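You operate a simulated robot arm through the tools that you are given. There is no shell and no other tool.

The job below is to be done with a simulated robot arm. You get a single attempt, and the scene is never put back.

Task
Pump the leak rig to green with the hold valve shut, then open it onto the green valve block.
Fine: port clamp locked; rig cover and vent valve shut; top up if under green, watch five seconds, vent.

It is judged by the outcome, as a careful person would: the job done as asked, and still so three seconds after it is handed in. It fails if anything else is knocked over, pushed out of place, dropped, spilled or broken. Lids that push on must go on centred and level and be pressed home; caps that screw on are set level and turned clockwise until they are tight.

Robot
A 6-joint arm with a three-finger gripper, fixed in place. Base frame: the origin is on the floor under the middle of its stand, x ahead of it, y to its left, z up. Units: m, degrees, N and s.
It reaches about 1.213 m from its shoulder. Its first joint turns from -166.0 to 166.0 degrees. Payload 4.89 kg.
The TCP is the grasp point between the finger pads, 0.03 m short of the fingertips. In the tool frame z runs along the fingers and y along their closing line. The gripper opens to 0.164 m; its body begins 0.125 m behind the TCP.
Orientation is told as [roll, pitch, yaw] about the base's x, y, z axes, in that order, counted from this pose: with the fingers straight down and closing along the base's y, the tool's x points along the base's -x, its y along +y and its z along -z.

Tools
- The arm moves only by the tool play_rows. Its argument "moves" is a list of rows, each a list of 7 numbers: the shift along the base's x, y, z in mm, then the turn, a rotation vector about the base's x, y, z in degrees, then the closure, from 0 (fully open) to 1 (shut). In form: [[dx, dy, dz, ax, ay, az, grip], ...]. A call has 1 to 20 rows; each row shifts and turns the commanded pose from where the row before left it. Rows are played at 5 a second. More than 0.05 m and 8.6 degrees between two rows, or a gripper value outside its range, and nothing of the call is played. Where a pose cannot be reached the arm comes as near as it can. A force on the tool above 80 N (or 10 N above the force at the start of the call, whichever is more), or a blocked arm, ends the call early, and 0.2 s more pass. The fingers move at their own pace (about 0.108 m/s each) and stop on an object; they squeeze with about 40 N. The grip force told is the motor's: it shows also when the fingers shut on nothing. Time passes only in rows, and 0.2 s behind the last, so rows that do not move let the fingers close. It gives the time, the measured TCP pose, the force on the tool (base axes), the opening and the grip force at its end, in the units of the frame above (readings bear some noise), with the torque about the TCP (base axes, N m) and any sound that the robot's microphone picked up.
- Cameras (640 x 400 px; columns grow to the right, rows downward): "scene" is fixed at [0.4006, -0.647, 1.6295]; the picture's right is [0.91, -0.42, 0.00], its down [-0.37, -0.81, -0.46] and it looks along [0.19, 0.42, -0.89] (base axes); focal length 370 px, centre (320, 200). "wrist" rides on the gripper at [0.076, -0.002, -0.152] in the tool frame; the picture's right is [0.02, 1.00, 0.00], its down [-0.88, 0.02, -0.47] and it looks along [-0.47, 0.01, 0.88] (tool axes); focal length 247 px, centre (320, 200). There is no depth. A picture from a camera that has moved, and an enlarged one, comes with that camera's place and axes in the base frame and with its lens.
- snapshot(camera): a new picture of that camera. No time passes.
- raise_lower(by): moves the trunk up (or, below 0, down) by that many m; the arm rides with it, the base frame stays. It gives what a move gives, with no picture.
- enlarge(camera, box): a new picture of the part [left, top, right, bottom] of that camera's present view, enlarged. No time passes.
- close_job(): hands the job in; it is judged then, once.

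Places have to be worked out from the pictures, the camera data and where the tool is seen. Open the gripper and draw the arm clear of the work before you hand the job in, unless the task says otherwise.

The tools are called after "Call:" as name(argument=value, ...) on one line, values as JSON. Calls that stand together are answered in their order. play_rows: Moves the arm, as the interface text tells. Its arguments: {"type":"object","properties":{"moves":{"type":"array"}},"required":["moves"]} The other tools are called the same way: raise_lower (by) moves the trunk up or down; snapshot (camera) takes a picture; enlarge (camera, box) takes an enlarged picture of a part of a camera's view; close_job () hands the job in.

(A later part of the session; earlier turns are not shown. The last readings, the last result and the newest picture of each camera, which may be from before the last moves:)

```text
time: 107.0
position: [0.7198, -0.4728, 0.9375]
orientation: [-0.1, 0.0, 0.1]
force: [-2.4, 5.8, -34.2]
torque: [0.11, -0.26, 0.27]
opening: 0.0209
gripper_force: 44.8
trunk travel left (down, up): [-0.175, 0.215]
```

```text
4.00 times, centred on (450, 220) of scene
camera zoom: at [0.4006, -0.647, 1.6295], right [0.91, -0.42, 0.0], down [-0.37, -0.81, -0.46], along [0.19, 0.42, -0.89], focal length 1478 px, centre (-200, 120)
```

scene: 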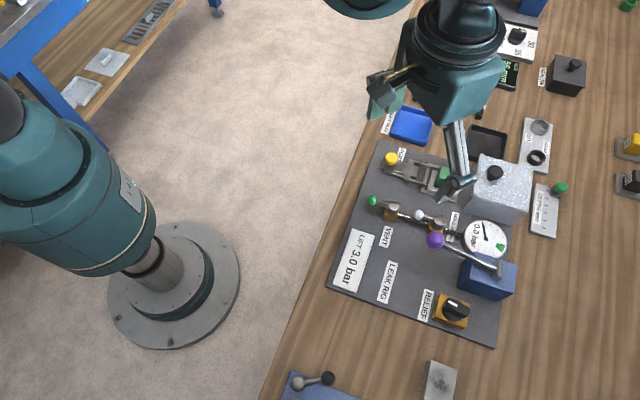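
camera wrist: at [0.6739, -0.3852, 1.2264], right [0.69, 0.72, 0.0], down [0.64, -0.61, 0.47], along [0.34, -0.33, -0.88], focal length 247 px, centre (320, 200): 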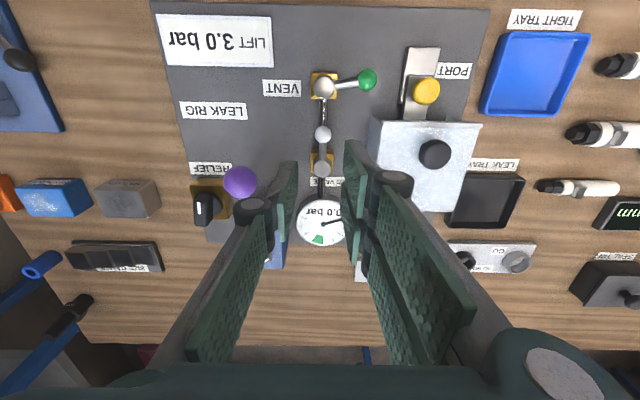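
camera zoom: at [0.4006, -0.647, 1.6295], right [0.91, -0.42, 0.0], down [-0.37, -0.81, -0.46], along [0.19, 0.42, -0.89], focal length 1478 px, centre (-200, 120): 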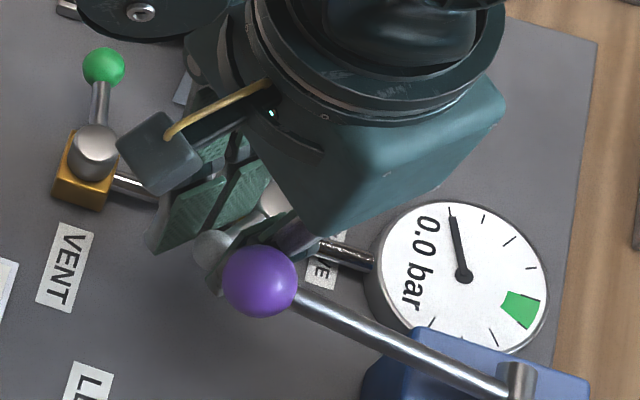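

The single finger is passing close to the purple ball. I'll check that clearance before going on.

Call:
enlarge(camera="scene", box=[425, 215, 475, 255])

Call:
enlarge(camera="wrist", box=[160, 140, 340, 300])

```text
10.00 times, centred on (450, 235) of scene
camera zoom: at [0.4006, -0.647, 1.6295], right [0.91, -0.42, 0.0], down [-0.37, -0.81, -0.46], along [0.19, 0.42, -0.89], focal length 3695 px, centre (-980, -150)
```

zoom: 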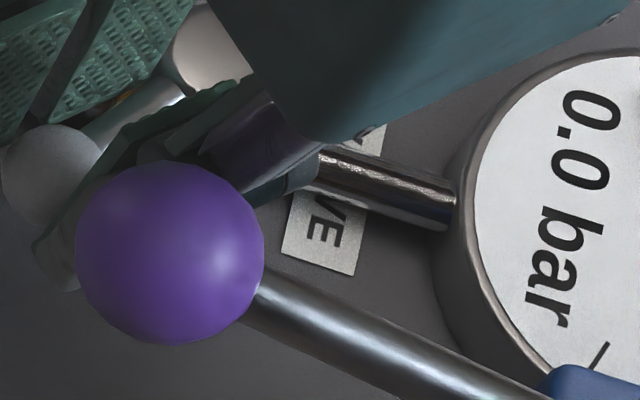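

```text
2.50 times, centred on (250, 220) of wrist
camera zoom: at [0.6423, -0.4763, 1.0891], right [-0.02, 1.0, 0.0], down [0.88, 0.02, 0.47], along [0.47, 0.01, -0.88], focal length 617 px, centre (495, 150)
```

zoom: 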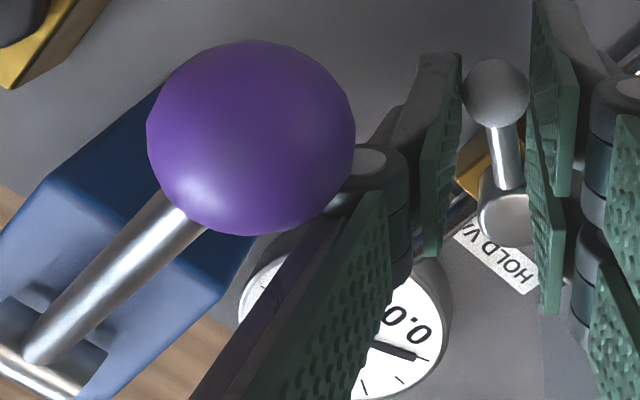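

The finger is at its closest point to the purple ball now, a few millimetres clear, and the remaining arc carries it away. I'll continue, easing down slightly.

Call:
play_rows(moves=[[1.05, -5.9, -0.8, 0, 0, 7.5, 0.93], [0, 0, 0, 0, 0, 0, 0.93]])

Call:
play_rows(moves=[[1.8, -5.7, 0, 0, 0, 7.5, 0.93], [0, 0, 0, 0, 0, 0, 0.93]])

Call:
enlarge(camera="wrist", box=[160, 120, 400, 300])

```text
time: 107.6
position: [0.7199, -0.4799, 0.9377]
orientation: [0.0, 0.0, 7.4]
force: [7.6, -4.7, -7.8]
torque: [-0.11, 0.05, -0.26]
opening: 0.0208
gripper_force: 45.0
trunk travel left (down, up): [-0.175, 0.215]
```

```text
time: 108.2
position: [0.7228, -0.4852, 0.9381]
orientation: [0.1, -0.2, 15.1]
force: [11.9, -1.6, 3.2]
torque: [-0.08, -0.23, -0.26]
opening: 0.0208
gripper_force: 45.3
trunk travel left (down, up): [-0.175, 0.215]
```

```text
2.22 times, centred on (280, 210) of wrist
camera zoom: at [0.6483, -0.5064, 1.0891], right [-0.28, 0.96, 0.0], down [0.85, 0.25, 0.47], along [0.46, 0.13, -0.88], focal length 549 px, centre (409, 178)
```

zoom: 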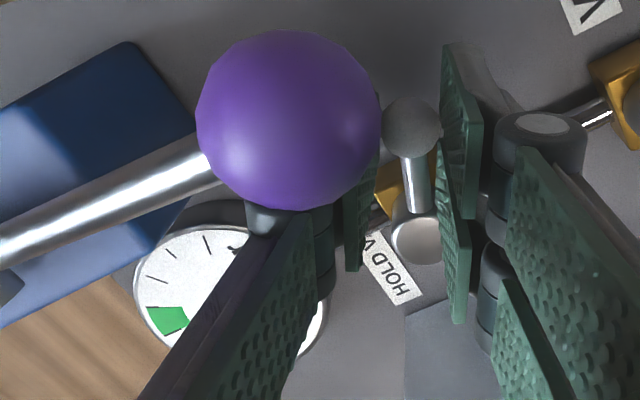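

Call:
play_rows(moves=[[2.4, -5.5, 0, 0, 0, 7.5, 0.93], [0, 0, 0, 0, 0, 0, 0.93]])

Call:
play_rows(moves=[[3.0, -5.1, 0, 0, 0, 7.5, 0.93], [0, 0, 0, 0, 0, 0, 0.93]])

Call:
enlarge(camera="wrist", box=[160, 120, 400, 300])

```text
time: 108.8
position: [0.7257, -0.4895, 0.9378]
orientation: [0.0, 0.0, 22.6]
force: [14.5, 6.8, 6.2]
torque: [0.27, -0.54, -0.11]
opening: 0.0208
gripper_force: 44.6
trunk travel left (down, up): [-0.175, 0.215]
```

```text
time: 109.4
position: [0.7262, -0.4936, 0.9383]
orientation: [0.0, -0.1, 30.1]
force: [1.3, 32.9, 4.7]
torque: [1.03, -0.02, 0.1]
opening: 0.0207
gripper_force: 45.3
trunk travel left (down, up): [-0.175, 0.215]
```

```text
2.22 times, centred on (280, 210) of wrist
camera zoom: at [0.6611, -0.5334, 1.0891], right [-0.52, 0.85, 0.0], down [0.75, 0.46, 0.47], along [0.4, 0.25, -0.88], focal length 549 px, centre (409, 178)
```

zoom: 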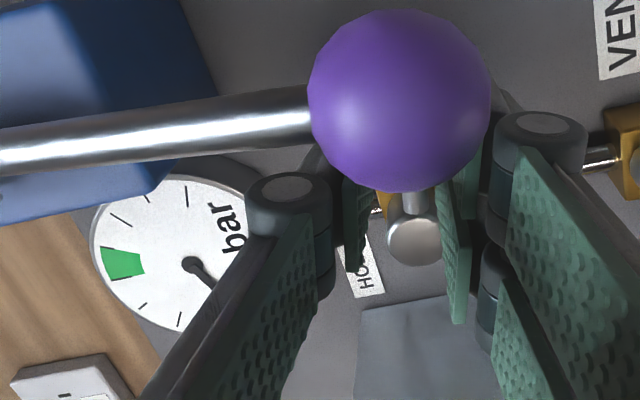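

The lever has turned about 78° and now resists at 27 N, like the vent's stop. One more small push will confirm it's home.

Call:
play_rows(moves=[[1.0, -1.6, 0, 0, 0, 0, 0.93], [0, 0, 0, 0, 0, 0, 0.93]])

```text
time: 110.0
position: [0.727, -0.4942, 0.9372]
orientation: [-0.1, 0.0, 30.2]
force: [-12.2, 58.4, -2.3]
torque: [1.6, 0.45, 0.13]
opening: 0.0208
gripper_force: 45.4
trunk travel left (down, up): [-0.175, 0.215]
```

It's a hard stop at the same ~78–80°, so the hold valve is shut. I'll unload, release with a small opening and rise straight up.

Call:
play_rows(moves=[[-1.2, 2.0, 0, 0, 0, 0, 0.93], [-0.8, 1.2, 0, 0, 0, 0, 0.93], [0, 0, 0, 0, 0, 0, 0.93], [0, 0, 0, 0, 0, 0, 0.84], [0, 0, 0, 0, 0, 0, 0.8], [0, 0, 0, 0, 0, 0, 0.8]])

Call:
play_rows(moves=[[0, 0, 15, 0, 0, 0, 0.8], [0, 0, 25, 0, 0, 0, 0.8], [0, 0, 25, 0, 0, 0, 0.8], [0, 0, 25, 0, 0, 0, 0.8], [0, 0, 25, 0, 0, 0, 0.8], [0, 0, 25, 0, 0, 0, 0.8], [0, 0, 0, 0, 0, 0, 0.8]])

Call:
snapshot(camera="wrist")

Call:
enlarge(camera="scene", box=[350, 150, 530, 290])

```text
time: 111.4
position: [0.7273, -0.496, 0.9367]
orientation: [-0.1, 0.0, 30.0]
force: [-0.3, 0.6, 0.5]
torque: [0.01, 0.02, 0.03]
opening: 0.0328
gripper_force: 0.1
trunk travel left (down, up): [-0.175, 0.215]
```

```text
time: 113.0
position: [0.7223, -0.4952, 1.0788]
orientation: [0.1, 0.0, 30.1]
force: [-1.1, 0.2, 1.1]
torque: [0.0, -0.02, 0.0]
opening: 0.0326
gripper_force: 0.0
trunk travel left (down, up): [-0.175, 0.215]
```

```text
taken
camera wrist: at [0.6565, -0.5351, 1.2298], right [-0.52, 0.85, 0.0], down [0.75, 0.46, 0.47], along [0.41, 0.25, -0.88], focal length 247 px, centre (320, 200)
```

wrist: 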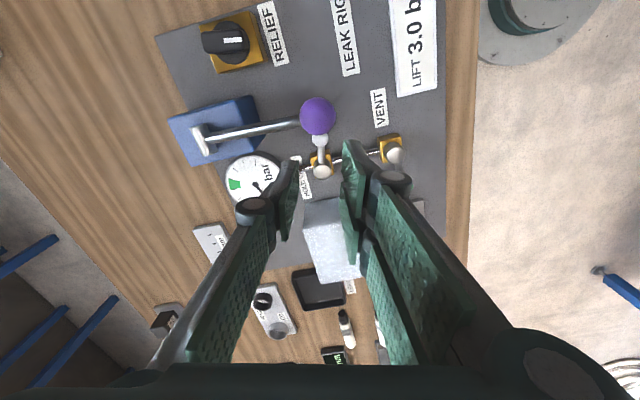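

```text
2.86 times, centred on (440, 220) of scene
camera zoom: at [0.4006, -0.647, 1.6295], right [0.91, -0.42, 0.0], down [-0.37, -0.81, -0.46], along [0.19, 0.42, -0.89], focal length 1056 px, centre (-23, 143)
```

zoom: 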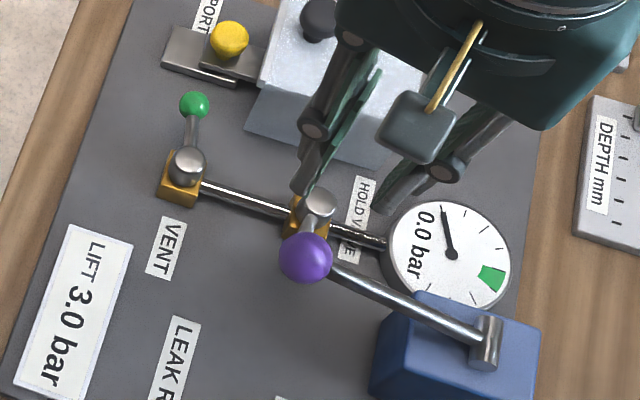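

Both valve levers now lie across the pipe, with the gauge at 0.0. Next is the pump: I'll move the closed fingers over the purple ball, at about (0.693, −0.514, top ≈1.013), for a push-down stroke.

Call:
play_rows(moves=[[-9, -6, 5, 0, 0, 5, 0.9], [-10, -6, 0, 0, 0, 5, 1], [-9, -6, 0, 0, 0, 5, 1], [0, 0, 0, 0, 0, 0, 1], [0, 0, 0, 0, 0, 0, 1]])

Call:
snapshot(camera="wrist")

Call:
enlarge(camera="scene", box=[380, 170, 540, 300])

```text
time: 114.2
position: [0.6965, -0.5128, 1.083]
orientation: [0.0, 0.0, 45.0]
force: [-0.1, -1.1, -0.2]
torque: [-0.02, -0.03, -0.02]
opening: 0.0
gripper_force: 39.4
trunk travel left (down, up): [-0.175, 0.215]
```

```text
taken
camera wrist: at [0.6426, -0.5688, 1.2333], right [-0.72, 0.69, 0.0], down [0.61, 0.64, 0.47], along [0.33, 0.34, -0.88], focal length 247 px, centre (320, 200)
```

wrist: 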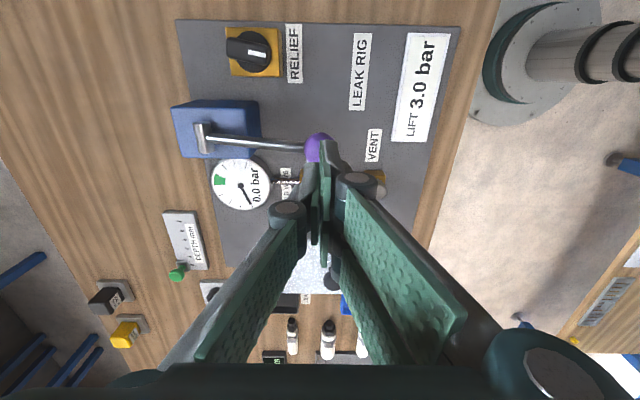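

```text
3.08 times, centred on (460, 235) of scene
camera zoom: at [0.4006, -0.647, 1.6295], right [0.91, -0.42, 0.0], down [-0.37, -0.81, -0.46], along [0.19, 0.42, -0.89], focal length 1137 px, centre (-111, 92)
```

zoom: 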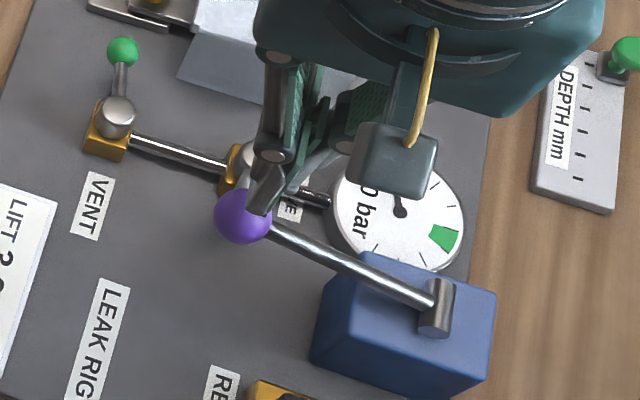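

The wrist view keeps the gauge visible while I'm over the ball. I'll nudge 2 mm and descend slowly until I feel the ball.

Call:
play_rows(moves=[[-1.4, -1.4, -15, 0, 0, 0, 1], [0, 0, -15, 0, 0, 0, 1], [0, 0, -6, 0, 0, 0, 1], [0, 0, 0, 0, 0, 0, 1]])

Call:
play_rows(moves=[[0, 0, -5, 0, 0, 0, 1], [0, 0, -3, 0, 0, 0, 1], [0, 0, 0, 0, 0, 0, 1]])

Call:
enlarge(camera="scene", box=[400, 190, 500, 270])

```text
time: 115.2
position: [0.6947, -0.5155, 1.0467]
orientation: [0.0, 0.0, 45.0]
force: [0.3, -0.6, -0.3]
torque: [0.0, -0.02, 0.02]
opening: 0.0
gripper_force: 40.2
trunk travel left (down, up): [-0.175, 0.215]
```

```text
time: 116.0
position: [0.6945, -0.5134, 1.0362]
orientation: [0.0, 0.0, 45.0]
force: [0.1, 0.7, 3.1]
torque: [0.01, 0.0, 0.03]
opening: 0.006
gripper_force: 45.7
trunk travel left (down, up): [-0.175, 0.215]
```

```text
5.00 times, centred on (450, 230) of scene
camera zoom: at [0.4006, -0.647, 1.6295], right [0.91, -0.42, 0.0], down [-0.37, -0.81, -0.46], along [0.19, 0.42, -0.89], focal length 1848 px, centre (-330, 50)
```

zoom: 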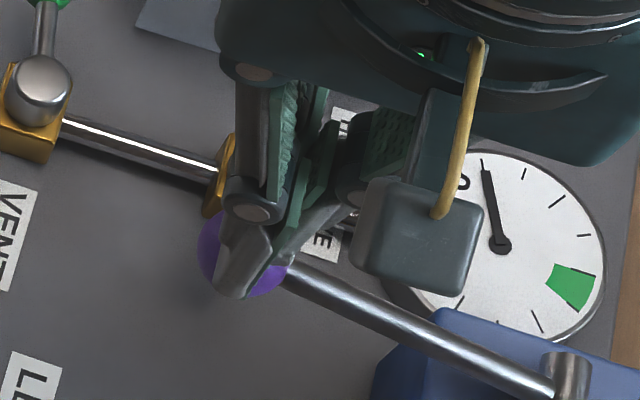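

The ball is wedging the closed fingertips apart along their split. I'll lift off, shift 7 mm so the single finger's tip sits squarely on top, and press again.

Call:
play_rows(moves=[[0, 0, 10, 0, 0, 0, 1], [-4.9, 4.9, 3, 0, 0, 0, 1], [0, 0, 0, 0, 0, 0, 1], [0, 0, -6, 0, 0, 0, 1], [0, 0, 0, 0, 0, 0, 1]])

Call:
play_rows(moves=[[0, 0, -4, 0, 0, 0, 1], [0, 0, -3, 0, 0, 0, 1], [0, 0, 0, 0, 0, 0, 1]])

Call:
play_rows(moves=[[0, 0, -3, 0, 0, 0, 1], [0, 0, -3, 0, 0, 0, 1], [0, 0, 0, 0, 0, 0, 1]])

Call:
enlarge(camera="wrist", box=[170, 90, 390, 240])

```text
time: 117.2
position: [0.6903, -0.5104, 1.0467]
orientation: [0.1, 0.0, 44.9]
force: [-0.2, 0.2, -0.7]
torque: [-0.02, -0.01, 0.02]
opening: 0.0
gripper_force: 45.5
trunk travel left (down, up): [-0.175, 0.215]
```

```text
time: 118.0
position: [0.6901, -0.5093, 1.0378]
orientation: [-0.1, 0.0, 45.0]
force: [0.1, -1.2, 1.2]
torque: [-0.03, 0.03, -0.01]
opening: 0.0
gripper_force: 44.9
trunk travel left (down, up): [-0.175, 0.215]
```

```text
time: 118.8
position: [0.6912, -0.5085, 1.0311]
orientation: [0.0, 0.0, 45.1]
force: [-0.5, -0.5, 2.7]
torque: [0.0, 0.03, 0.01]
opening: 0.0001
gripper_force: 45.8
trunk travel left (down, up): [-0.175, 0.215]
```

```text
2.67 times, centred on (280, 165) of wrist
camera zoom: at [0.6373, -0.564, 1.1825], right [-0.72, 0.69, 0.0], down [0.61, 0.64, 0.47], along [0.33, 0.34, -0.88], focal length 659 px, centre (427, 293)
```

zoom: 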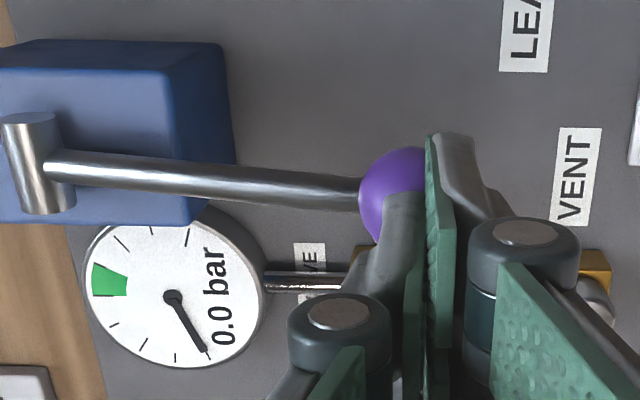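

The lever is going down easily under about 3 N. I'll continue the stroke and watch the gauge.

Call:
play_rows(moves=[[0, 0, -5, 0, 0, 0, 1], [0, 0, -5, 0, 0, 0, 1], [0, 0, -5, 0, 0, 0, 1], [0, 0, 0, 0, 0, 0, 1]])

Call:
enlarge(camera="wrist", box=[150, 90, 390, 260])

```text
time: 119.8
position: [0.691, -0.5088, 1.0165]
orientation: [0.0, 0.0, 45.0]
force: [0.1, 1.4, 3.9]
torque: [0.02, -0.01, 0.0]
opening: 0.0
gripper_force: 45.5
trunk travel left (down, up): [-0.175, 0.215]
```

```text
2.35 times, centred on (270, 175) of wrist
camera zoom: at [0.6376, -0.5642, 1.168], right [-0.72, 0.69, 0.0], down [0.61, 0.64, 0.47], along [0.33, 0.34, -0.88], focal length 581 px, centre (438, 259)
```

zoom: 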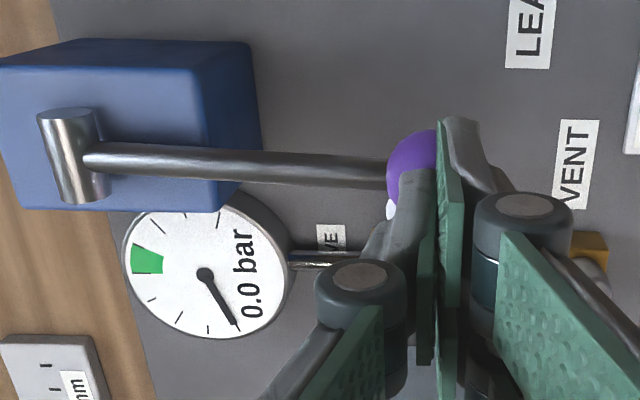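

Call:
play_rows(moves=[[0, 0, -5, 0, 0, 0, 1], [0, 0, -5, 0, 0, 0, 1], [0, 0, -5, 0, 0, 0, 1], [0, 0, 0, 0, 0, 0, 1]])

Call:
play_rows(moves=[[0, 0, -5, 0, 0, 0, 1], [0, 0, -5, 0, 0, 0, 1], [0, 0, 0, 0, 0, 0, 1]])

Call:
enlarge(camera="wrist", box=[150, 90, 390, 260])

```text
time: 120.8
position: [0.6918, -0.5095, 1.0007]
orientation: [0.0, 0.1, 45.0]
force: [-1.3, -1.4, 5.3]
torque: [-0.07, 0.05, -0.02]
opening: 0.0
gripper_force: 45.1
trunk travel left (down, up): [-0.175, 0.215]
```

```text
time: 121.6
position: [0.6909, -0.5086, 0.9922]
orientation: [0.0, 0.0, 45.0]
force: [1.3, 0.8, 5.3]
torque: [0.03, -0.02, -0.01]
opening: 0.0
gripper_force: 45.0
trunk travel left (down, up): [-0.175, 0.215]
```

```text
2.35 times, centred on (270, 175) of wrist
camera zoom: at [0.6373, -0.5634, 1.1425], right [-0.72, 0.69, 0.0], down [0.61, 0.64, 0.47], along [0.33, 0.34, -0.88], focal length 581 px, centre (438, 259)
```

zoom: 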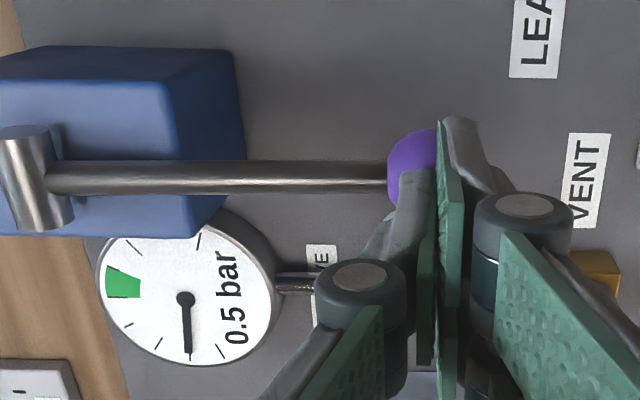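

The gauge reads 0.5 bar partway through the stroke, and the green band is at roughly 2.0–2.4 bar. I'll see whether there's more stroke left.

Call:
play_rows(moves=[[0, 0, -4, 0, 0, 0, 1], [0, 0, -4, 0, 0, 0, 1], [0, 0, 0, 0, 0, 0, 1]])

Call:
enlarge(camera="wrist", box=[150, 90, 390, 260])

```text
time: 122.4
position: [0.6904, -0.5076, 0.9838]
orientation: [-0.1, 0.0, 45.0]
force: [0.9, 3.2, 5.5]
torque: [0.05, 0.0, -0.01]
opening: 0.0
gripper_force: 45.2
trunk travel left (down, up): [-0.175, 0.215]
```

```text
2.35 times, centred on (270, 175) of wrist
camera zoom: at [0.6368, -0.5634, 1.1349], right [-0.72, 0.69, 0.0], down [0.61, 0.64, 0.47], along [0.33, 0.34, -0.88], focal length 581 px, centre (438, 259)
```

zoom: 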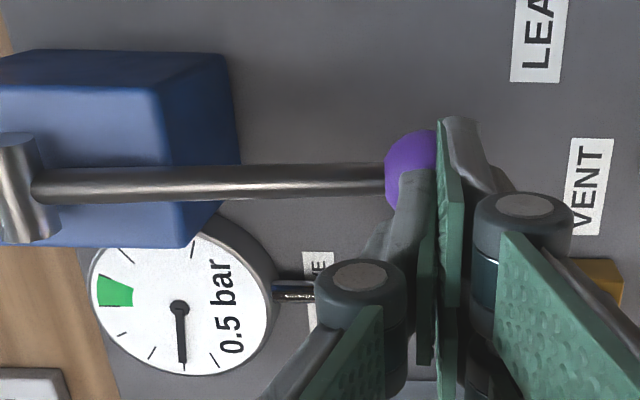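

The pressure stayed at 0.5, so it adds about 0.5 bar per stroke. I'll raise the tool and see whether the lever returns by itself.

Call:
play_rows(moves=[[0, 0, 10, 0, 0, 0, 1], [0, 0, 15, 0, 0, 0, 1], [0, 0, 15, 0, 0, 0, 1], [0, 0, 15, 0, 0, 0, 1], [0, 0, 0, 0, 0, 0, 1], [0, 0, 0, 0, 0, 0, 1]])

Call:
enlarge(camera="wrist", box=[150, 90, 390, 260])

Call:
enlarge(camera="scene", box=[400, 190, 530, 300])

```text
time: 123.8
position: [0.6928, -0.5072, 1.0406]
orientation: [0.0, 0.0, 45.0]
force: [-0.2, 1.2, 0.1]
torque: [-0.03, -0.04, -0.01]
opening: 0.0002
gripper_force: 44.8
trunk travel left (down, up): [-0.175, 0.215]
```

```text
2.35 times, centred on (270, 175) of wrist
camera zoom: at [0.638, -0.5633, 1.191], right [-0.72, 0.69, 0.0], down [0.61, 0.64, 0.47], along [0.33, 0.34, -0.88], focal length 581 px, centre (438, 259)
```

zoom: 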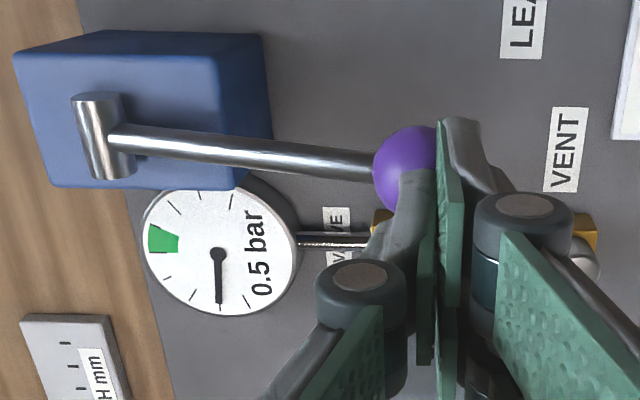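

```text
3.64 times, centred on (465, 245) of scene
camera zoom: at [0.4006, -0.647, 1.6295], right [0.91, -0.42, 0.0], down [-0.37, -0.81, -0.46], along [0.19, 0.42, -0.89], focal length 1344 px, centre (-207, 36)
```

zoom: 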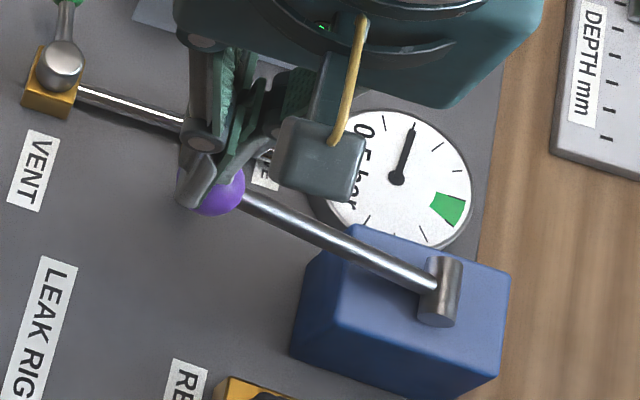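

The lever springs back and the gauge holds 0.5 bar, so the hold valve isolates properly. I'll make the second stroke.

Call:
play_rows(moves=[[0, 0, -14, 0, 0, 0, 1], [0, 0, -14, 0, 0, 0, 1], [0, 0, -14, 0, 0, 0, 1], [0, 0, -13, 0, 0, 0, 1], [0, 0, 0, 0, 0, 0, 1], [0, 0, 14, 0, 0, 0, 1], [0, 0, 14, 0, 0, 0, 1], [0, 0, 14, 0, 0, 0, 1], [0, 0, 13, 0, 0, 0, 1], [0, 0, 0, 0, 0, 0, 1]])

Call:
enlarge(camera="wrist", box=[150, 90, 390, 260])

```text
time: 126.0
position: [0.6896, -0.5094, 1.0388]
orientation: [0.0, 0.0, 45.0]
force: [-0.7, 0.7, 0.3]
torque: [-0.04, 0.01, -0.03]
opening: 0.0001
gripper_force: 45.1
trunk travel left (down, up): [-0.175, 0.215]
```

```text
2.35 times, centred on (270, 175) of wrist
camera zoom: at [0.6369, -0.5638, 1.1904], right [-0.72, 0.69, 0.0], down [0.61, 0.64, 0.47], along [0.33, 0.34, -0.88], focal length 581 px, centre (438, 259)
```

zoom: 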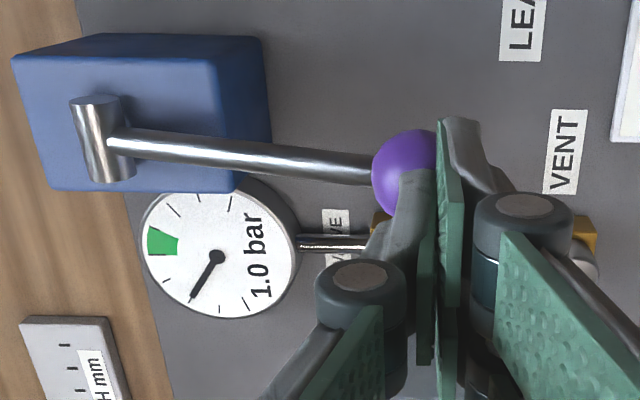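

1.0 bar after two strokes. Third stroke.

Call:
play_rows(moves=[[0, 0, -14, 0, 0, 0, 1], [0, 0, -14, 0, 0, 0, 1], [0, 0, -14, 0, 0, 0, 1], [0, 0, -13, 0, 0, 0, 1], [0, 0, 0, 0, 0, 0, 1], [0, 0, 14, 0, 0, 0, 1], [0, 0, 14, 0, 0, 0, 1], [0, 0, 14, 0, 0, 0, 1], [0, 0, 13, 0, 0, 0, 1], [0, 0, 0, 0, 0, 0, 1]])

Call:
enlarge(camera="wrist", box=[190, 150, 290, 220])

```text
time: 128.2
position: [0.6908, -0.5088, 1.0369]
orientation: [0.1, 0.0, 45.0]
force: [-0.6, -0.5, 1.9]
torque: [0.02, -0.01, -0.01]
opening: 0.0002
gripper_force: 45.1
trunk travel left (down, up): [-0.175, 0.215]
```

```text
5.71 times, centred on (240, 185) of wrist
camera zoom: at [0.6369, -0.5639, 1.1888], right [-0.72, 0.69, 0.0], down [0.61, 0.64, 0.47], along [0.33, 0.34, -0.88], focal length 1411 px, centre (777, 286)
```

zoom: 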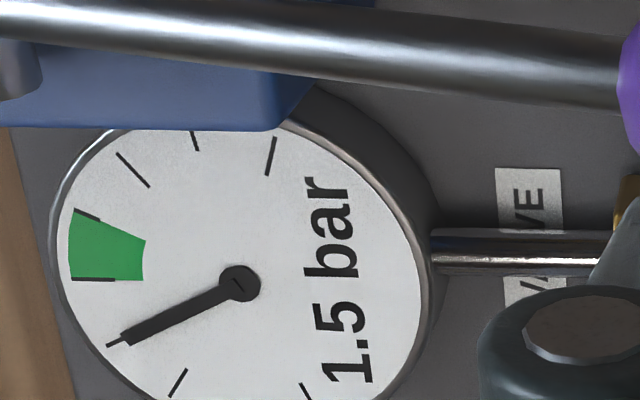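

1.5 bar. The ticks show green spanning about 2.0–2.5 bar. Fourth stroke.

Call:
play_rows(moves=[[0, 0, -14, 0, 0, 0, 1], [0, 0, -14, 0, 0, 0, 1], [0, 0, -14, 0, 0, 0, 1], [0, 0, -13, 0, 0, 0, 1], [0, 0, 0, 0, 0, 0, 1], [0, 0, 14, 0, 0, 0, 1], [0, 0, 14, 0, 0, 0, 1], [0, 0, 14, 0, 0, 0, 1], [0, 0, 13, 0, 0, 0, 1], [0, 0, 0, 0, 0, 0, 1]])

Call:
enlarge(camera="wrist", box=[190, 150, 290, 220])

```text
time: 130.4
position: [0.6915, -0.5086, 1.0394]
orientation: [0.0, 0.1, 44.9]
force: [0.4, 1.0, 1.0]
torque: [-0.02, -0.01, 0.0]
opening: 0.0
gripper_force: 44.8
trunk travel left (down, up): [-0.175, 0.215]
```

```text
5.71 times, centred on (240, 185) of wrist
camera zoom: at [0.6373, -0.5632, 1.1897], right [-0.72, 0.69, 0.0], down [0.61, 0.64, 0.47], along [0.33, 0.34, -0.88], focal length 1411 px, centre (777, 286)
```

zoom: 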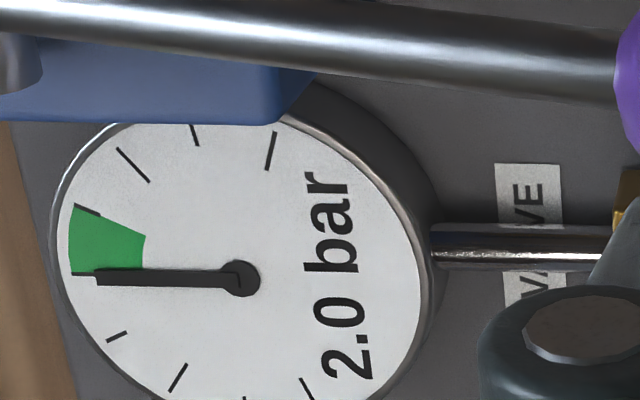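

2.0 bar puts the needle right on the lower edge of green, which is too marginal. I'll try a partial stroke in small increments to bring it inside the band.

Call:
play_rows(moves=[[0, 0, -12, 0, 0, 0, 1], [0, 0, -12, 0, 0, 0, 1], [0, 0, 0, 0, 0, 0, 1]])

Call:
enlarge(camera="wrist", box=[170, 150, 290, 230])

```text
time: 131.2
position: [0.6906, -0.5069, 1.0161]
orientation: [0.0, 0.0, 45.1]
force: [-0.5, -0.3, 3.6]
torque: [-0.03, 0.02, -0.03]
opening: 0.0
gripper_force: 44.9
trunk travel left (down, up): [-0.175, 0.215]
```

```text
5.00 times, centred on (230, 190) of wrist
camera zoom: at [0.6381, -0.5629, 1.1666], right [-0.72, 0.69, 0.0], down [0.61, 0.64, 0.47], along [0.33, 0.34, -0.88], focal length 1235 px, centre (770, 250)
```

zoom: 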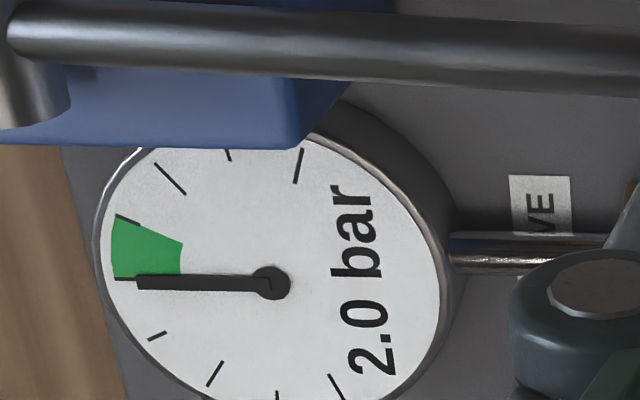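

Call:
play_rows(moves=[[0, 0, -5, 0, 0, 0, 1], [0, 0, 0, 0, 0, 0, 1]])

Call:
enlarge(camera="wrist", box=[170, 150, 290, 230])

Call:
play_rows(moves=[[0, 0, -4, 0, 0, 0, 1], [0, 0, 0, 0, 0, 0, 1]])

Call:
enlarge(camera="wrist", box=[170, 150, 290, 230])

```text
time: 131.8
position: [0.6915, -0.5074, 1.0096]
orientation: [0.1, -0.1, 45.0]
force: [-0.5, 0.6, 3.5]
torque: [0.03, 0.01, 0.02]
opening: 0.0
gripper_force: 44.9
trunk travel left (down, up): [-0.175, 0.215]
```

```text
5.00 times, centred on (230, 190) of wrist
camera zoom: at [0.6383, -0.5629, 1.1612], right [-0.72, 0.69, 0.0], down [0.61, 0.64, 0.47], along [0.33, 0.34, -0.88], focal length 1235 px, centre (770, 250)
```

zoom: 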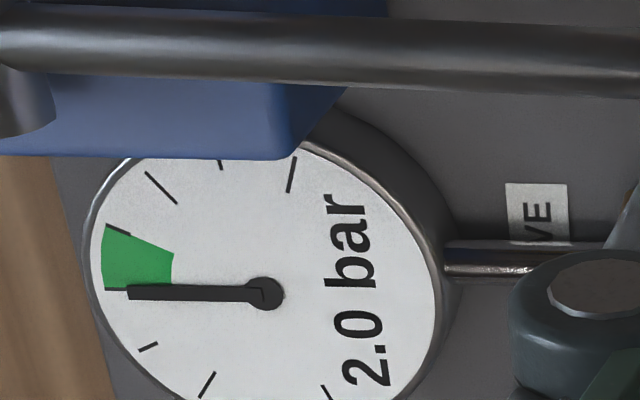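

```text
time: 132.4
position: [0.6932, -0.5085, 1.0072]
orientation: [-0.1, 0.1, 45.0]
force: [-0.2, 0.1, 5.4]
torque: [-0.02, 0.01, 0.03]
opening: 0.0059
gripper_force: 44.6
trunk travel left (down, up): [-0.175, 0.215]
```

```text
5.00 times, centred on (230, 190) of wrist
camera zoom: at [0.6387, -0.5633, 1.1583], right [-0.72, 0.69, 0.0], down [0.61, 0.64, 0.47], along [0.33, 0.34, -0.88], focal length 1235 px, centre (770, 250)
```

zoom: 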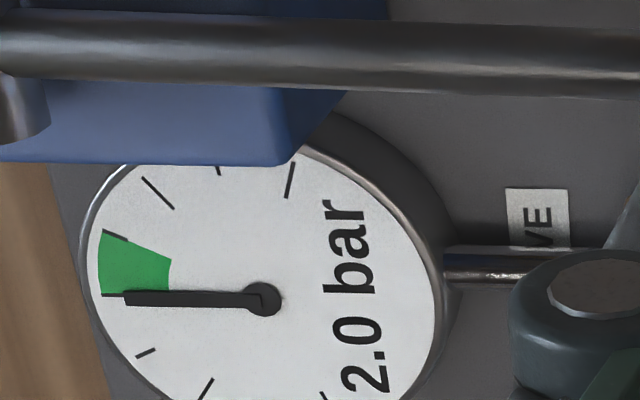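

The ball is beginning to wedge the fingers again. I'll lift off, shift 4 mm and retry the partial stroke.

Call:
play_rows(moves=[[0, 0, 20, 0, 0, 0, 1], [0, 0, 20, 0, 0, 0, 1], [-2.8, 2.8, 5, 0, 0, 0, 1], [0, 0, 0, 0, 0, 0, 1], [0, 0, 0, 0, 0, 0, 1]])

Call:
enlarge(camera="wrist", box=[150, 90, 390, 260])

```text
time: 133.6
position: [0.6878, -0.5067, 1.0507]
orientation: [0.0, 0.0, 45.0]
force: [-0.4, 0.2, 0.1]
torque: [-0.02, -0.01, 0.0]
opening: 0.0
gripper_force: 44.4
trunk travel left (down, up): [-0.175, 0.215]
```

```text
2.35 times, centred on (270, 175) of wrist
camera zoom: at [0.6345, -0.5618, 1.2017], right [-0.72, 0.69, 0.0], down [0.61, 0.64, 0.47], along [0.33, 0.34, -0.88], focal length 581 px, centre (438, 259)
```

zoom: 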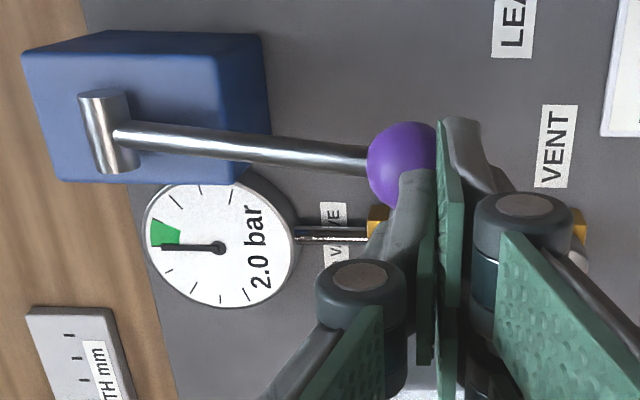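

Call:
play_rows(moves=[[0, 0, -14, 0, 0, 0, 1], [0, 0, -14, 0, 0, 0, 1], [0, 0, -14, 0, 0, 0, 1], [0, 0, -5, 0, 0, 0, 1], [0, 0, 0, 0, 0, 0, 1]])

Call:
enlarge(camera="wrist", box=[170, 150, 290, 230])

```text
time: 134.8
position: [0.6874, -0.5058, 1.0039]
orientation: [0.1, 0.0, 45.0]
force: [0.4, -0.9, 4.8]
torque: [-0.08, -0.02, -0.02]
opening: 0.0
gripper_force: 44.7
trunk travel left (down, up): [-0.175, 0.215]
```

```text
5.00 times, centred on (230, 190) of wrist
camera zoom: at [0.6346, -0.5616, 1.1552], right [-0.72, 0.69, 0.0], down [0.61, 0.64, 0.47], along [0.33, 0.34, -0.88], focal length 1235 px, centre (770, 250)
```

zoom: 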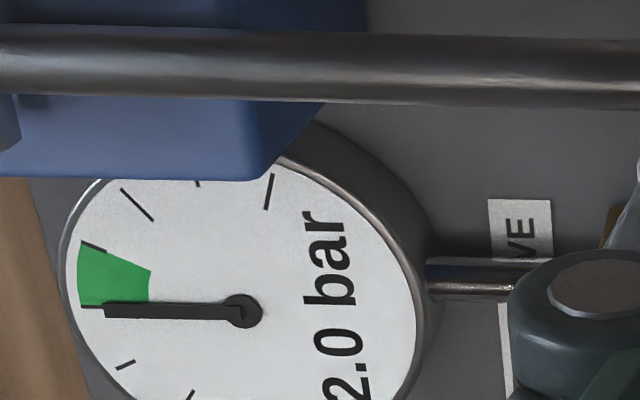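

Call:
play_rows(moves=[[0, 0, -3, 0, 0, 0, 1], [0, 0, 0, 0, 0, 0, 1]])

Call:
enlarge(camera="wrist", box=[170, 150, 290, 230])

Call:
play_rows(moves=[[0, 0, -3, 0, 0, 0, 1], [0, 0, 0, 0, 0, 0, 1]])

Call:
enlarge(camera="wrist", box=[170, 150, 290, 230])

```text
time: 135.4
position: [0.6882, -0.506, 1.0015]
orientation: [-0.1, 0.0, 45.0]
force: [-2.0, 1.0, 4.8]
torque: [0.01, 0.03, -0.04]
opening: 0.0002
gripper_force: 44.8
trunk travel left (down, up): [-0.175, 0.215]
```

```text
5.00 times, centred on (230, 190) of wrist
camera zoom: at [0.6346, -0.5615, 1.1529], right [-0.72, 0.69, 0.0], down [0.61, 0.64, 0.47], along [0.33, 0.34, -0.88], focal length 1235 px, centre (770, 250)
```

zoom: 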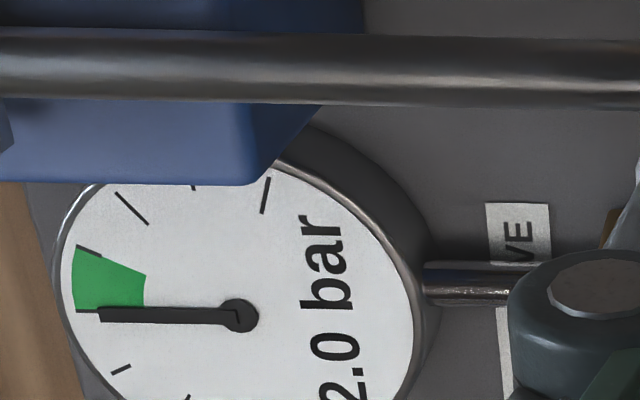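

```text
time: 136.0
position: [0.6881, -0.5059, 0.9993]
orientation: [0.0, 0.0, 45.0]
force: [-0.5, -0.6, 4.8]
torque: [-0.05, 0.05, -0.01]
opening: 0.0
gripper_force: 44.8
trunk travel left (down, up): [-0.175, 0.215]
```

```text
5.00 times, centred on (230, 190) of wrist
camera zoom: at [0.6351, -0.5615, 1.1501], right [-0.72, 0.69, 0.0], down [0.61, 0.64, 0.47], along [0.33, 0.34, -0.88], focal length 1235 px, centre (770, 250)
```

zoom: 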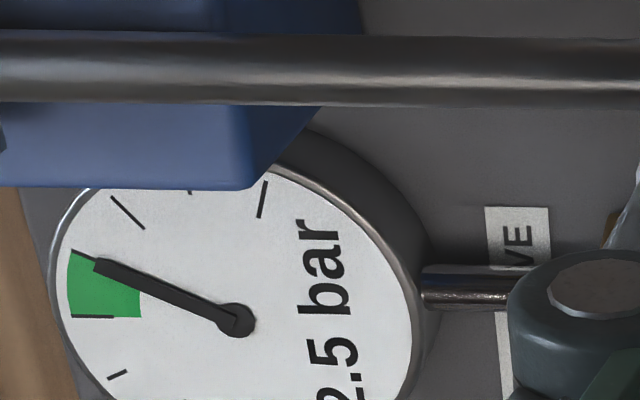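

The pump adds a fixed 0.5 bar as the stroke crosses its threshold, so the gauge now shows 2.5 bar, with the needle at the upper part of the green wedge. I'll let the lever up, lift clear and check the needle against the band more closely.

Call:
play_rows(moves=[[0, 0, 14, 0, 0, 0, 1], [0, 0, 14, 0, 0, 0, 1], [0, 0, 14, 0, 0, 0, 1], [0, 0, 20, 0, 0, 0, 1], [0, 0, 20, 0, 0, 0, 1], [0, 0, 0, 0, 0, 0, 1]])

Call:
enlarge(camera="wrist", box=[200, 150, 300, 220])

Call:
enlarge(camera="scene", box=[450, 200, 530, 270])

```text
time: 137.4
position: [0.6882, -0.506, 1.0827]
orientation: [0.0, -0.1, 45.0]
force: [-0.3, -0.6, 0.6]
torque: [-0.05, -0.03, 0.03]
opening: 0.0
gripper_force: 45.5
trunk travel left (down, up): [-0.175, 0.215]
```

```text
5.71 times, centred on (250, 185) of wrist
camera zoom: at [0.6337, -0.5611, 1.233], right [-0.72, 0.69, 0.0], down [0.61, 0.64, 0.47], along [0.33, 0.34, -0.88], focal length 1411 px, centre (720, 286)
```

zoom: 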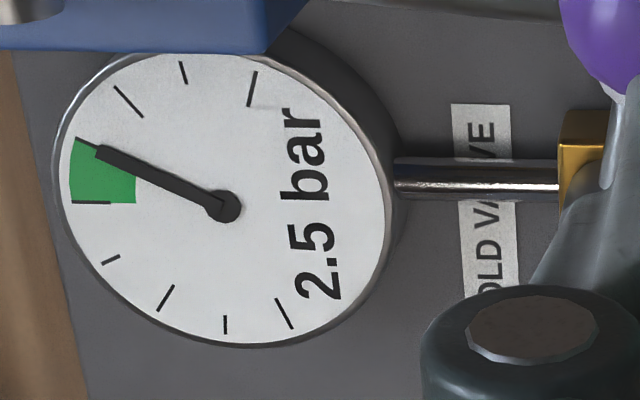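

```text
5.71 times, centred on (490, 235) of scene
camera zoom: at [0.4006, -0.647, 1.6295], right [0.91, -0.42, 0.0], down [-0.37, -0.81, -0.46], along [0.19, 0.42, -0.89], focal length 2112 px, centre (-651, 0)
```

zoom: 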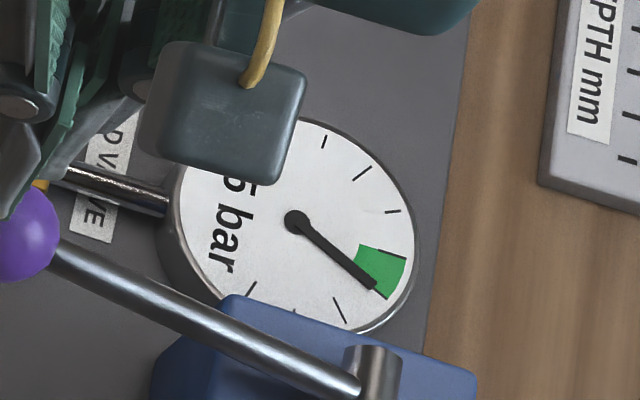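

The needle stands at the top of the green band, 2.5 bar, and is steady. Now I'll open the hold valve by retracing the known path in reverse: re-grip the white ball at (0.727, −0.495), yaw 30.

Call:
play_rows(moves=[[13, 4, 0, 0, 0, -5, 0.9], [13, 4, 0, 0, 0, -5, 0.8], [13, 2.5, 0, 0, 0, -5, 0.8], [0, 0, 0, 0, 0, 0, 0.8]])

Call:
enlarge(camera="wrist", box=[200, 80, 420, 240])

```text
time: 138.4
position: [0.7271, -0.4947, 1.0809]
orientation: [0.0, 0.1, 30.0]
force: [-0.7, 0.3, -0.5]
torque: [0.03, 0.04, 0.01]
opening: 0.0327
gripper_force: 0.0
trunk travel left (down, up): [-0.175, 0.215]
```

```text
2.50 times, centred on (310, 160) of wrist
camera zoom: at [0.662, -0.5346, 1.2328], right [-0.52, 0.86, 0.0], down [0.75, 0.46, 0.47], along [0.41, 0.25, -0.88], focal length 617 px, centre (345, 300)
```

zoom: 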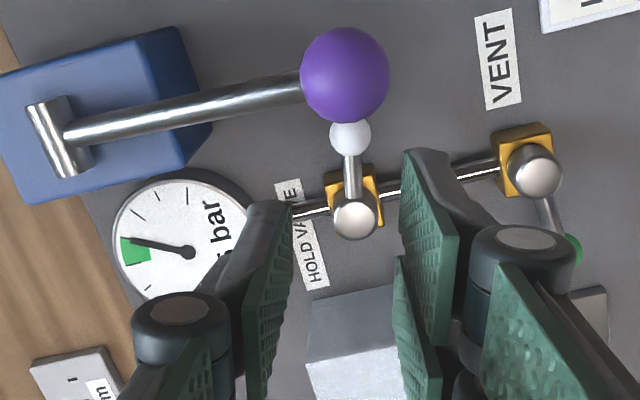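

The white ball lies directly below the tool. Descending along the same vertical I used before.

Call:
play_rows(moves=[[0, -1, -30, 0, 0, 0, 0.8], [0, 0, -30, 0, 0, 0, 0.8], [0, 0, -30, 0, 0, 0, 0.8], [0, 0, -30, 0, 0, 0, 0.8], [0, 0, -15, 0, 0, 0, 0.8], [0, 0, -8, 0, 0, 0, 0.8], [0, 0, 0, 0, 0, 0, 0.8]])

Call:
enlarge(camera="wrist", box=[160, 100, 400, 280])

```text
time: 140.0
position: [0.7271, -0.4986, 0.9365]
orientation: [0.0, 0.0, 29.9]
force: [0.3, 0.1, 0.1]
torque: [0.02, 0.04, 0.01]
opening: 0.0326
gripper_force: 0.0
trunk travel left (down, up): [-0.175, 0.215]
```

```text
2.22 times, centred on (280, 190) of wrist
camera zoom: at [0.6612, -0.5374, 1.0889], right [-0.52, 0.85, 0.0], down [0.75, 0.46, 0.47], along [0.41, 0.25, -0.88], focal length 549 px, centre (409, 222)
```

zoom: 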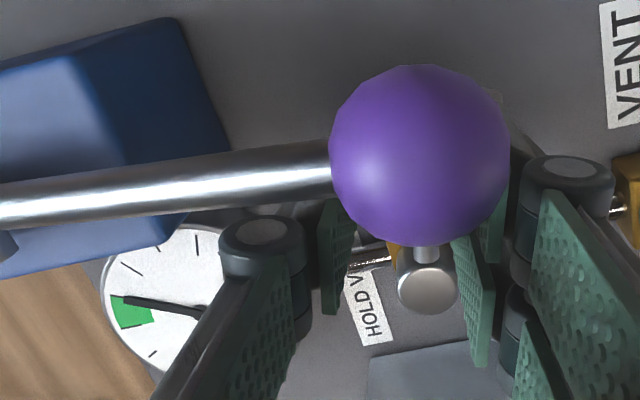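

Call:
play_rows(moves=[[0, 2, 0, 0, 0, 0, 0.86], [0, 0, 0, 0, 0, 0, 0.93], [0, 0, 0, 0, 0, 0, 0.93], [0, 0, 0, 0, 0, 0, 0.93]])

```text
time: 141.0
position: [0.7269, -0.4946, 0.9382]
orientation: [0.0, 0.0, 30.0]
force: [-27.3, 30.1, -18.4]
torque: [0.76, 0.83, 0.4]
opening: 0.0214
gripper_force: 45.5
trunk travel left (down, up): [-0.175, 0.215]
```

The ball is gripped. I'll swing the hold lever back open along the reverse arc.

Call:
play_rows(moves=[[-1.2, 1.8, 0.5, 0, 0, 0, 0.93], [-3.0, 5.4, 0, 0, 0, -7.5, 0.93], [0, 0, 0, 0, 0, 0, 0.93], [-2.3, 5.7, 0, 0, 0, -7.5, 0.93], [0, 0, 0, 0, 0, 0, 0.93]])

Call:
play_rows(moves=[[-1.5, 5.9, 0, 0, 0, -7.5, 0.93], [0, 0, 0, 0, 0, 0, 0.93], [-0.7, 6.1, 0, 0, 0, -7.5, 0.93], [0, 0, 0, 0, 0, 0, 0.93]])

Call:
enlarge(camera="wrist", box=[160, 100, 400, 300])

```text
time: 142.2
position: [0.7213, -0.4822, 0.9377]
orientation: [0.1, -0.1, 15.0]
force: [-3.0, -10.3, 10.6]
torque: [-0.22, 0.16, -0.39]
opening: 0.0208
gripper_force: 45.1
trunk travel left (down, up): [-0.175, 0.215]
```

```text
time: 143.2
position: [0.7178, -0.4697, 0.937]
orientation: [0.0, 0.0, 0.0]
force: [-6.8, -7.3, 6.8]
torque: [-0.18, -0.12, -0.3]
opening: 0.0206
gripper_force: 45.6
trunk travel left (down, up): [-0.175, 0.215]
```

```text
2.00 times, centred on (280, 200) of wrist
camera zoom: at [0.6411, -0.4713, 1.0886], right [-0.02, 1.0, 0.0], down [0.88, 0.02, 0.47], along [0.47, 0.01, -0.88], focal length 494 px, centre (400, 200)
```

zoom: 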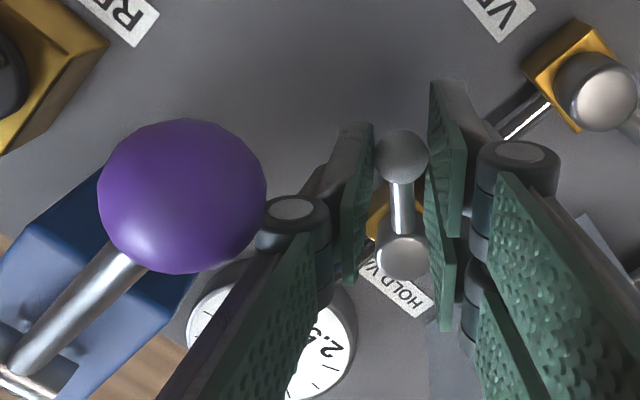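

Call:
play_rows(moves=[[0.3, 6.2, 0, 0, 0, -7.5, 0.93], [0, 0, 0, 0, 0, 0, 0.93], [1.2, 6.1, 0, 0, 0, -7.5, 0.93], [0, 0, 0, 0, 0, 0, 0.93]])

Call:
play_rows(moves=[[1.8, 5.9, 0, 0, 0, -7.5, 0.93], [0, 0, 0, 0, 0, 0, 0.93], [2.4, 5.6, 0, 0, 0, -7.5, 0.93], [0, 0, 0, 0, 0, 0, 0.93]])

Call:
enlarge(camera="wrist", box=[200, 100, 420, 300])

Call:
enlarge(camera="scene", box=[400, 180, 530, 290])

```text
time: 144.2
position: [0.7201, -0.4551, 0.9389]
orientation: [-0.1, 0.1, -15.0]
force: [-17.0, -2.9, 6.2]
torque: [-0.05, 0.59, -0.32]
opening: 0.0207
gripper_force: 45.1
trunk travel left (down, up): [-0.175, 0.215]
```

```text
time: 145.2
position: [0.725, -0.445, 0.9373]
orientation: [-0.1, 0.0, -30.0]
force: [-28.0, 9.7, -2.4]
torque: [0.3, 0.84, -0.25]
opening: 0.0207
gripper_force: 45.2
trunk travel left (down, up): [-0.175, 0.215]
```

```text
2.00 times, centred on (310, 200) of wrist
camera zoom: at [0.6571, -0.4076, 1.0886], right [0.48, 0.88, 0.0], down [0.77, -0.42, 0.47], along [0.42, -0.23, -0.88], focal length 494 px, centre (340, 200)
```

zoom: 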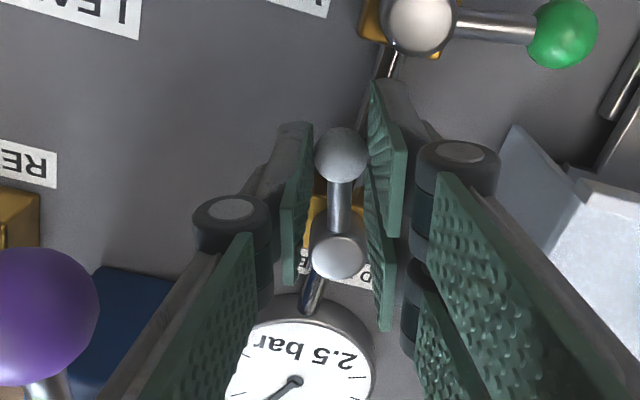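

```text
3.64 times, centred on (465, 235) of scene
camera zoom: at [0.4006, -0.647, 1.6295], right [0.91, -0.42, 0.0], down [-0.37, -0.81, -0.46], along [0.19, 0.42, -0.89], focal length 1344 px, centre (-207, 73)
```

zoom: 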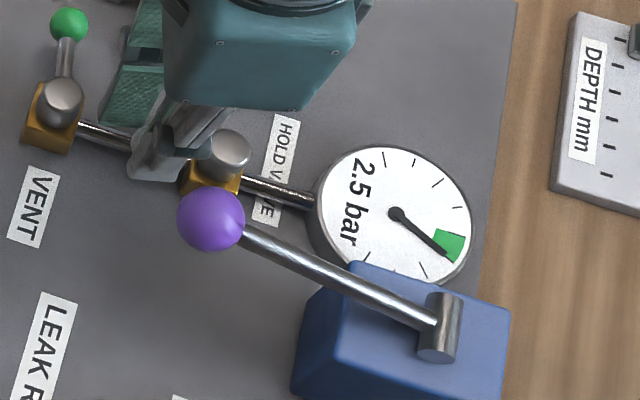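

The gauge is still at 2.5 and readable from the scene camera. I'll finish the last 15° to bring the lever in line.

Call:
play_rows(moves=[[1.9, 5.9, 0, 0, 0, -7.5, 0.93], [0, 0, 0, 0, 0, 0, 0.93]])

Call:
play_rows(moves=[[3.6, 4.6, 0, 0, 0, -7.5, 0.93], [0, 0, 0, 0, 0, 0, 0.93]])

Call:
enlarge(camera="scene", box=[400, 180, 530, 290])

Call:
enlarge(camera="wrist", box=[200, 100, 420, 300])

```text
time: 145.8
position: [0.7289, -0.44, 0.9371]
orientation: [0.0, -0.1, -37.5]
force: [-0.3, -4.2, 0.0]
torque: [-0.33, -0.29, -0.08]
opening: 0.0207
gripper_force: 44.8
trunk travel left (down, up): [-0.175, 0.215]
```

```text
time: 146.4
position: [0.7319, -0.4352, 0.9374]
orientation: [0.0, -0.1, -45.1]
force: [16.4, -13.2, 14.6]
torque: [-0.55, -0.72, 0.17]
opening: 0.0208
gripper_force: 45.3
trunk travel left (down, up): [-0.175, 0.215]
```

```text
3.64 times, centred on (465, 235) of scene
camera zoom: at [0.4006, -0.647, 1.6295], right [0.91, -0.42, 0.0], down [-0.37, -0.81, -0.46], along [0.19, 0.42, -0.89], focal length 1344 px, centre (-207, 73)
```

zoom: 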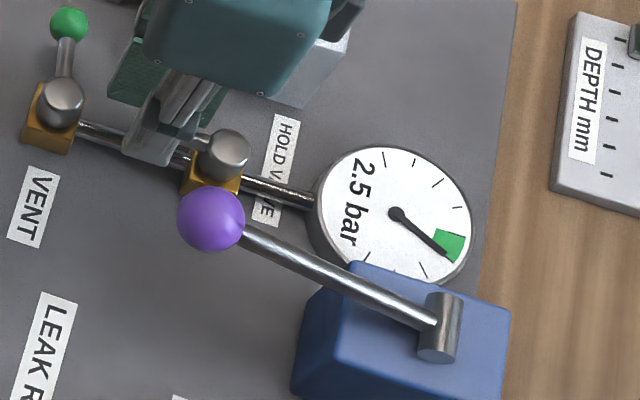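

```text
2.00 times, centred on (310, 200) of wrist
camera zoom: at [0.6756, -0.3822, 1.0885], right [0.69, 0.72, 0.0], down [0.64, -0.61, 0.47], along [0.34, -0.33, -0.88], focal length 494 px, centre (340, 200)
```

zoom: 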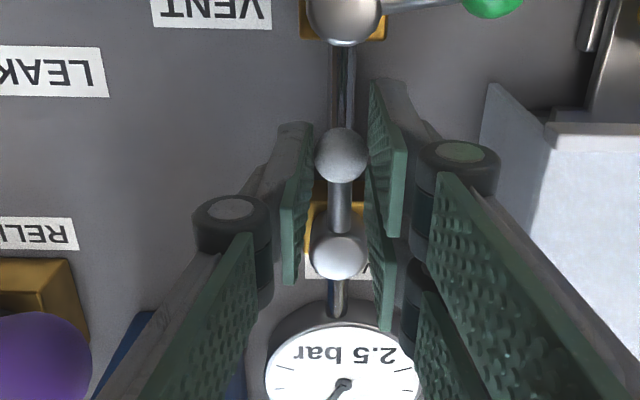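

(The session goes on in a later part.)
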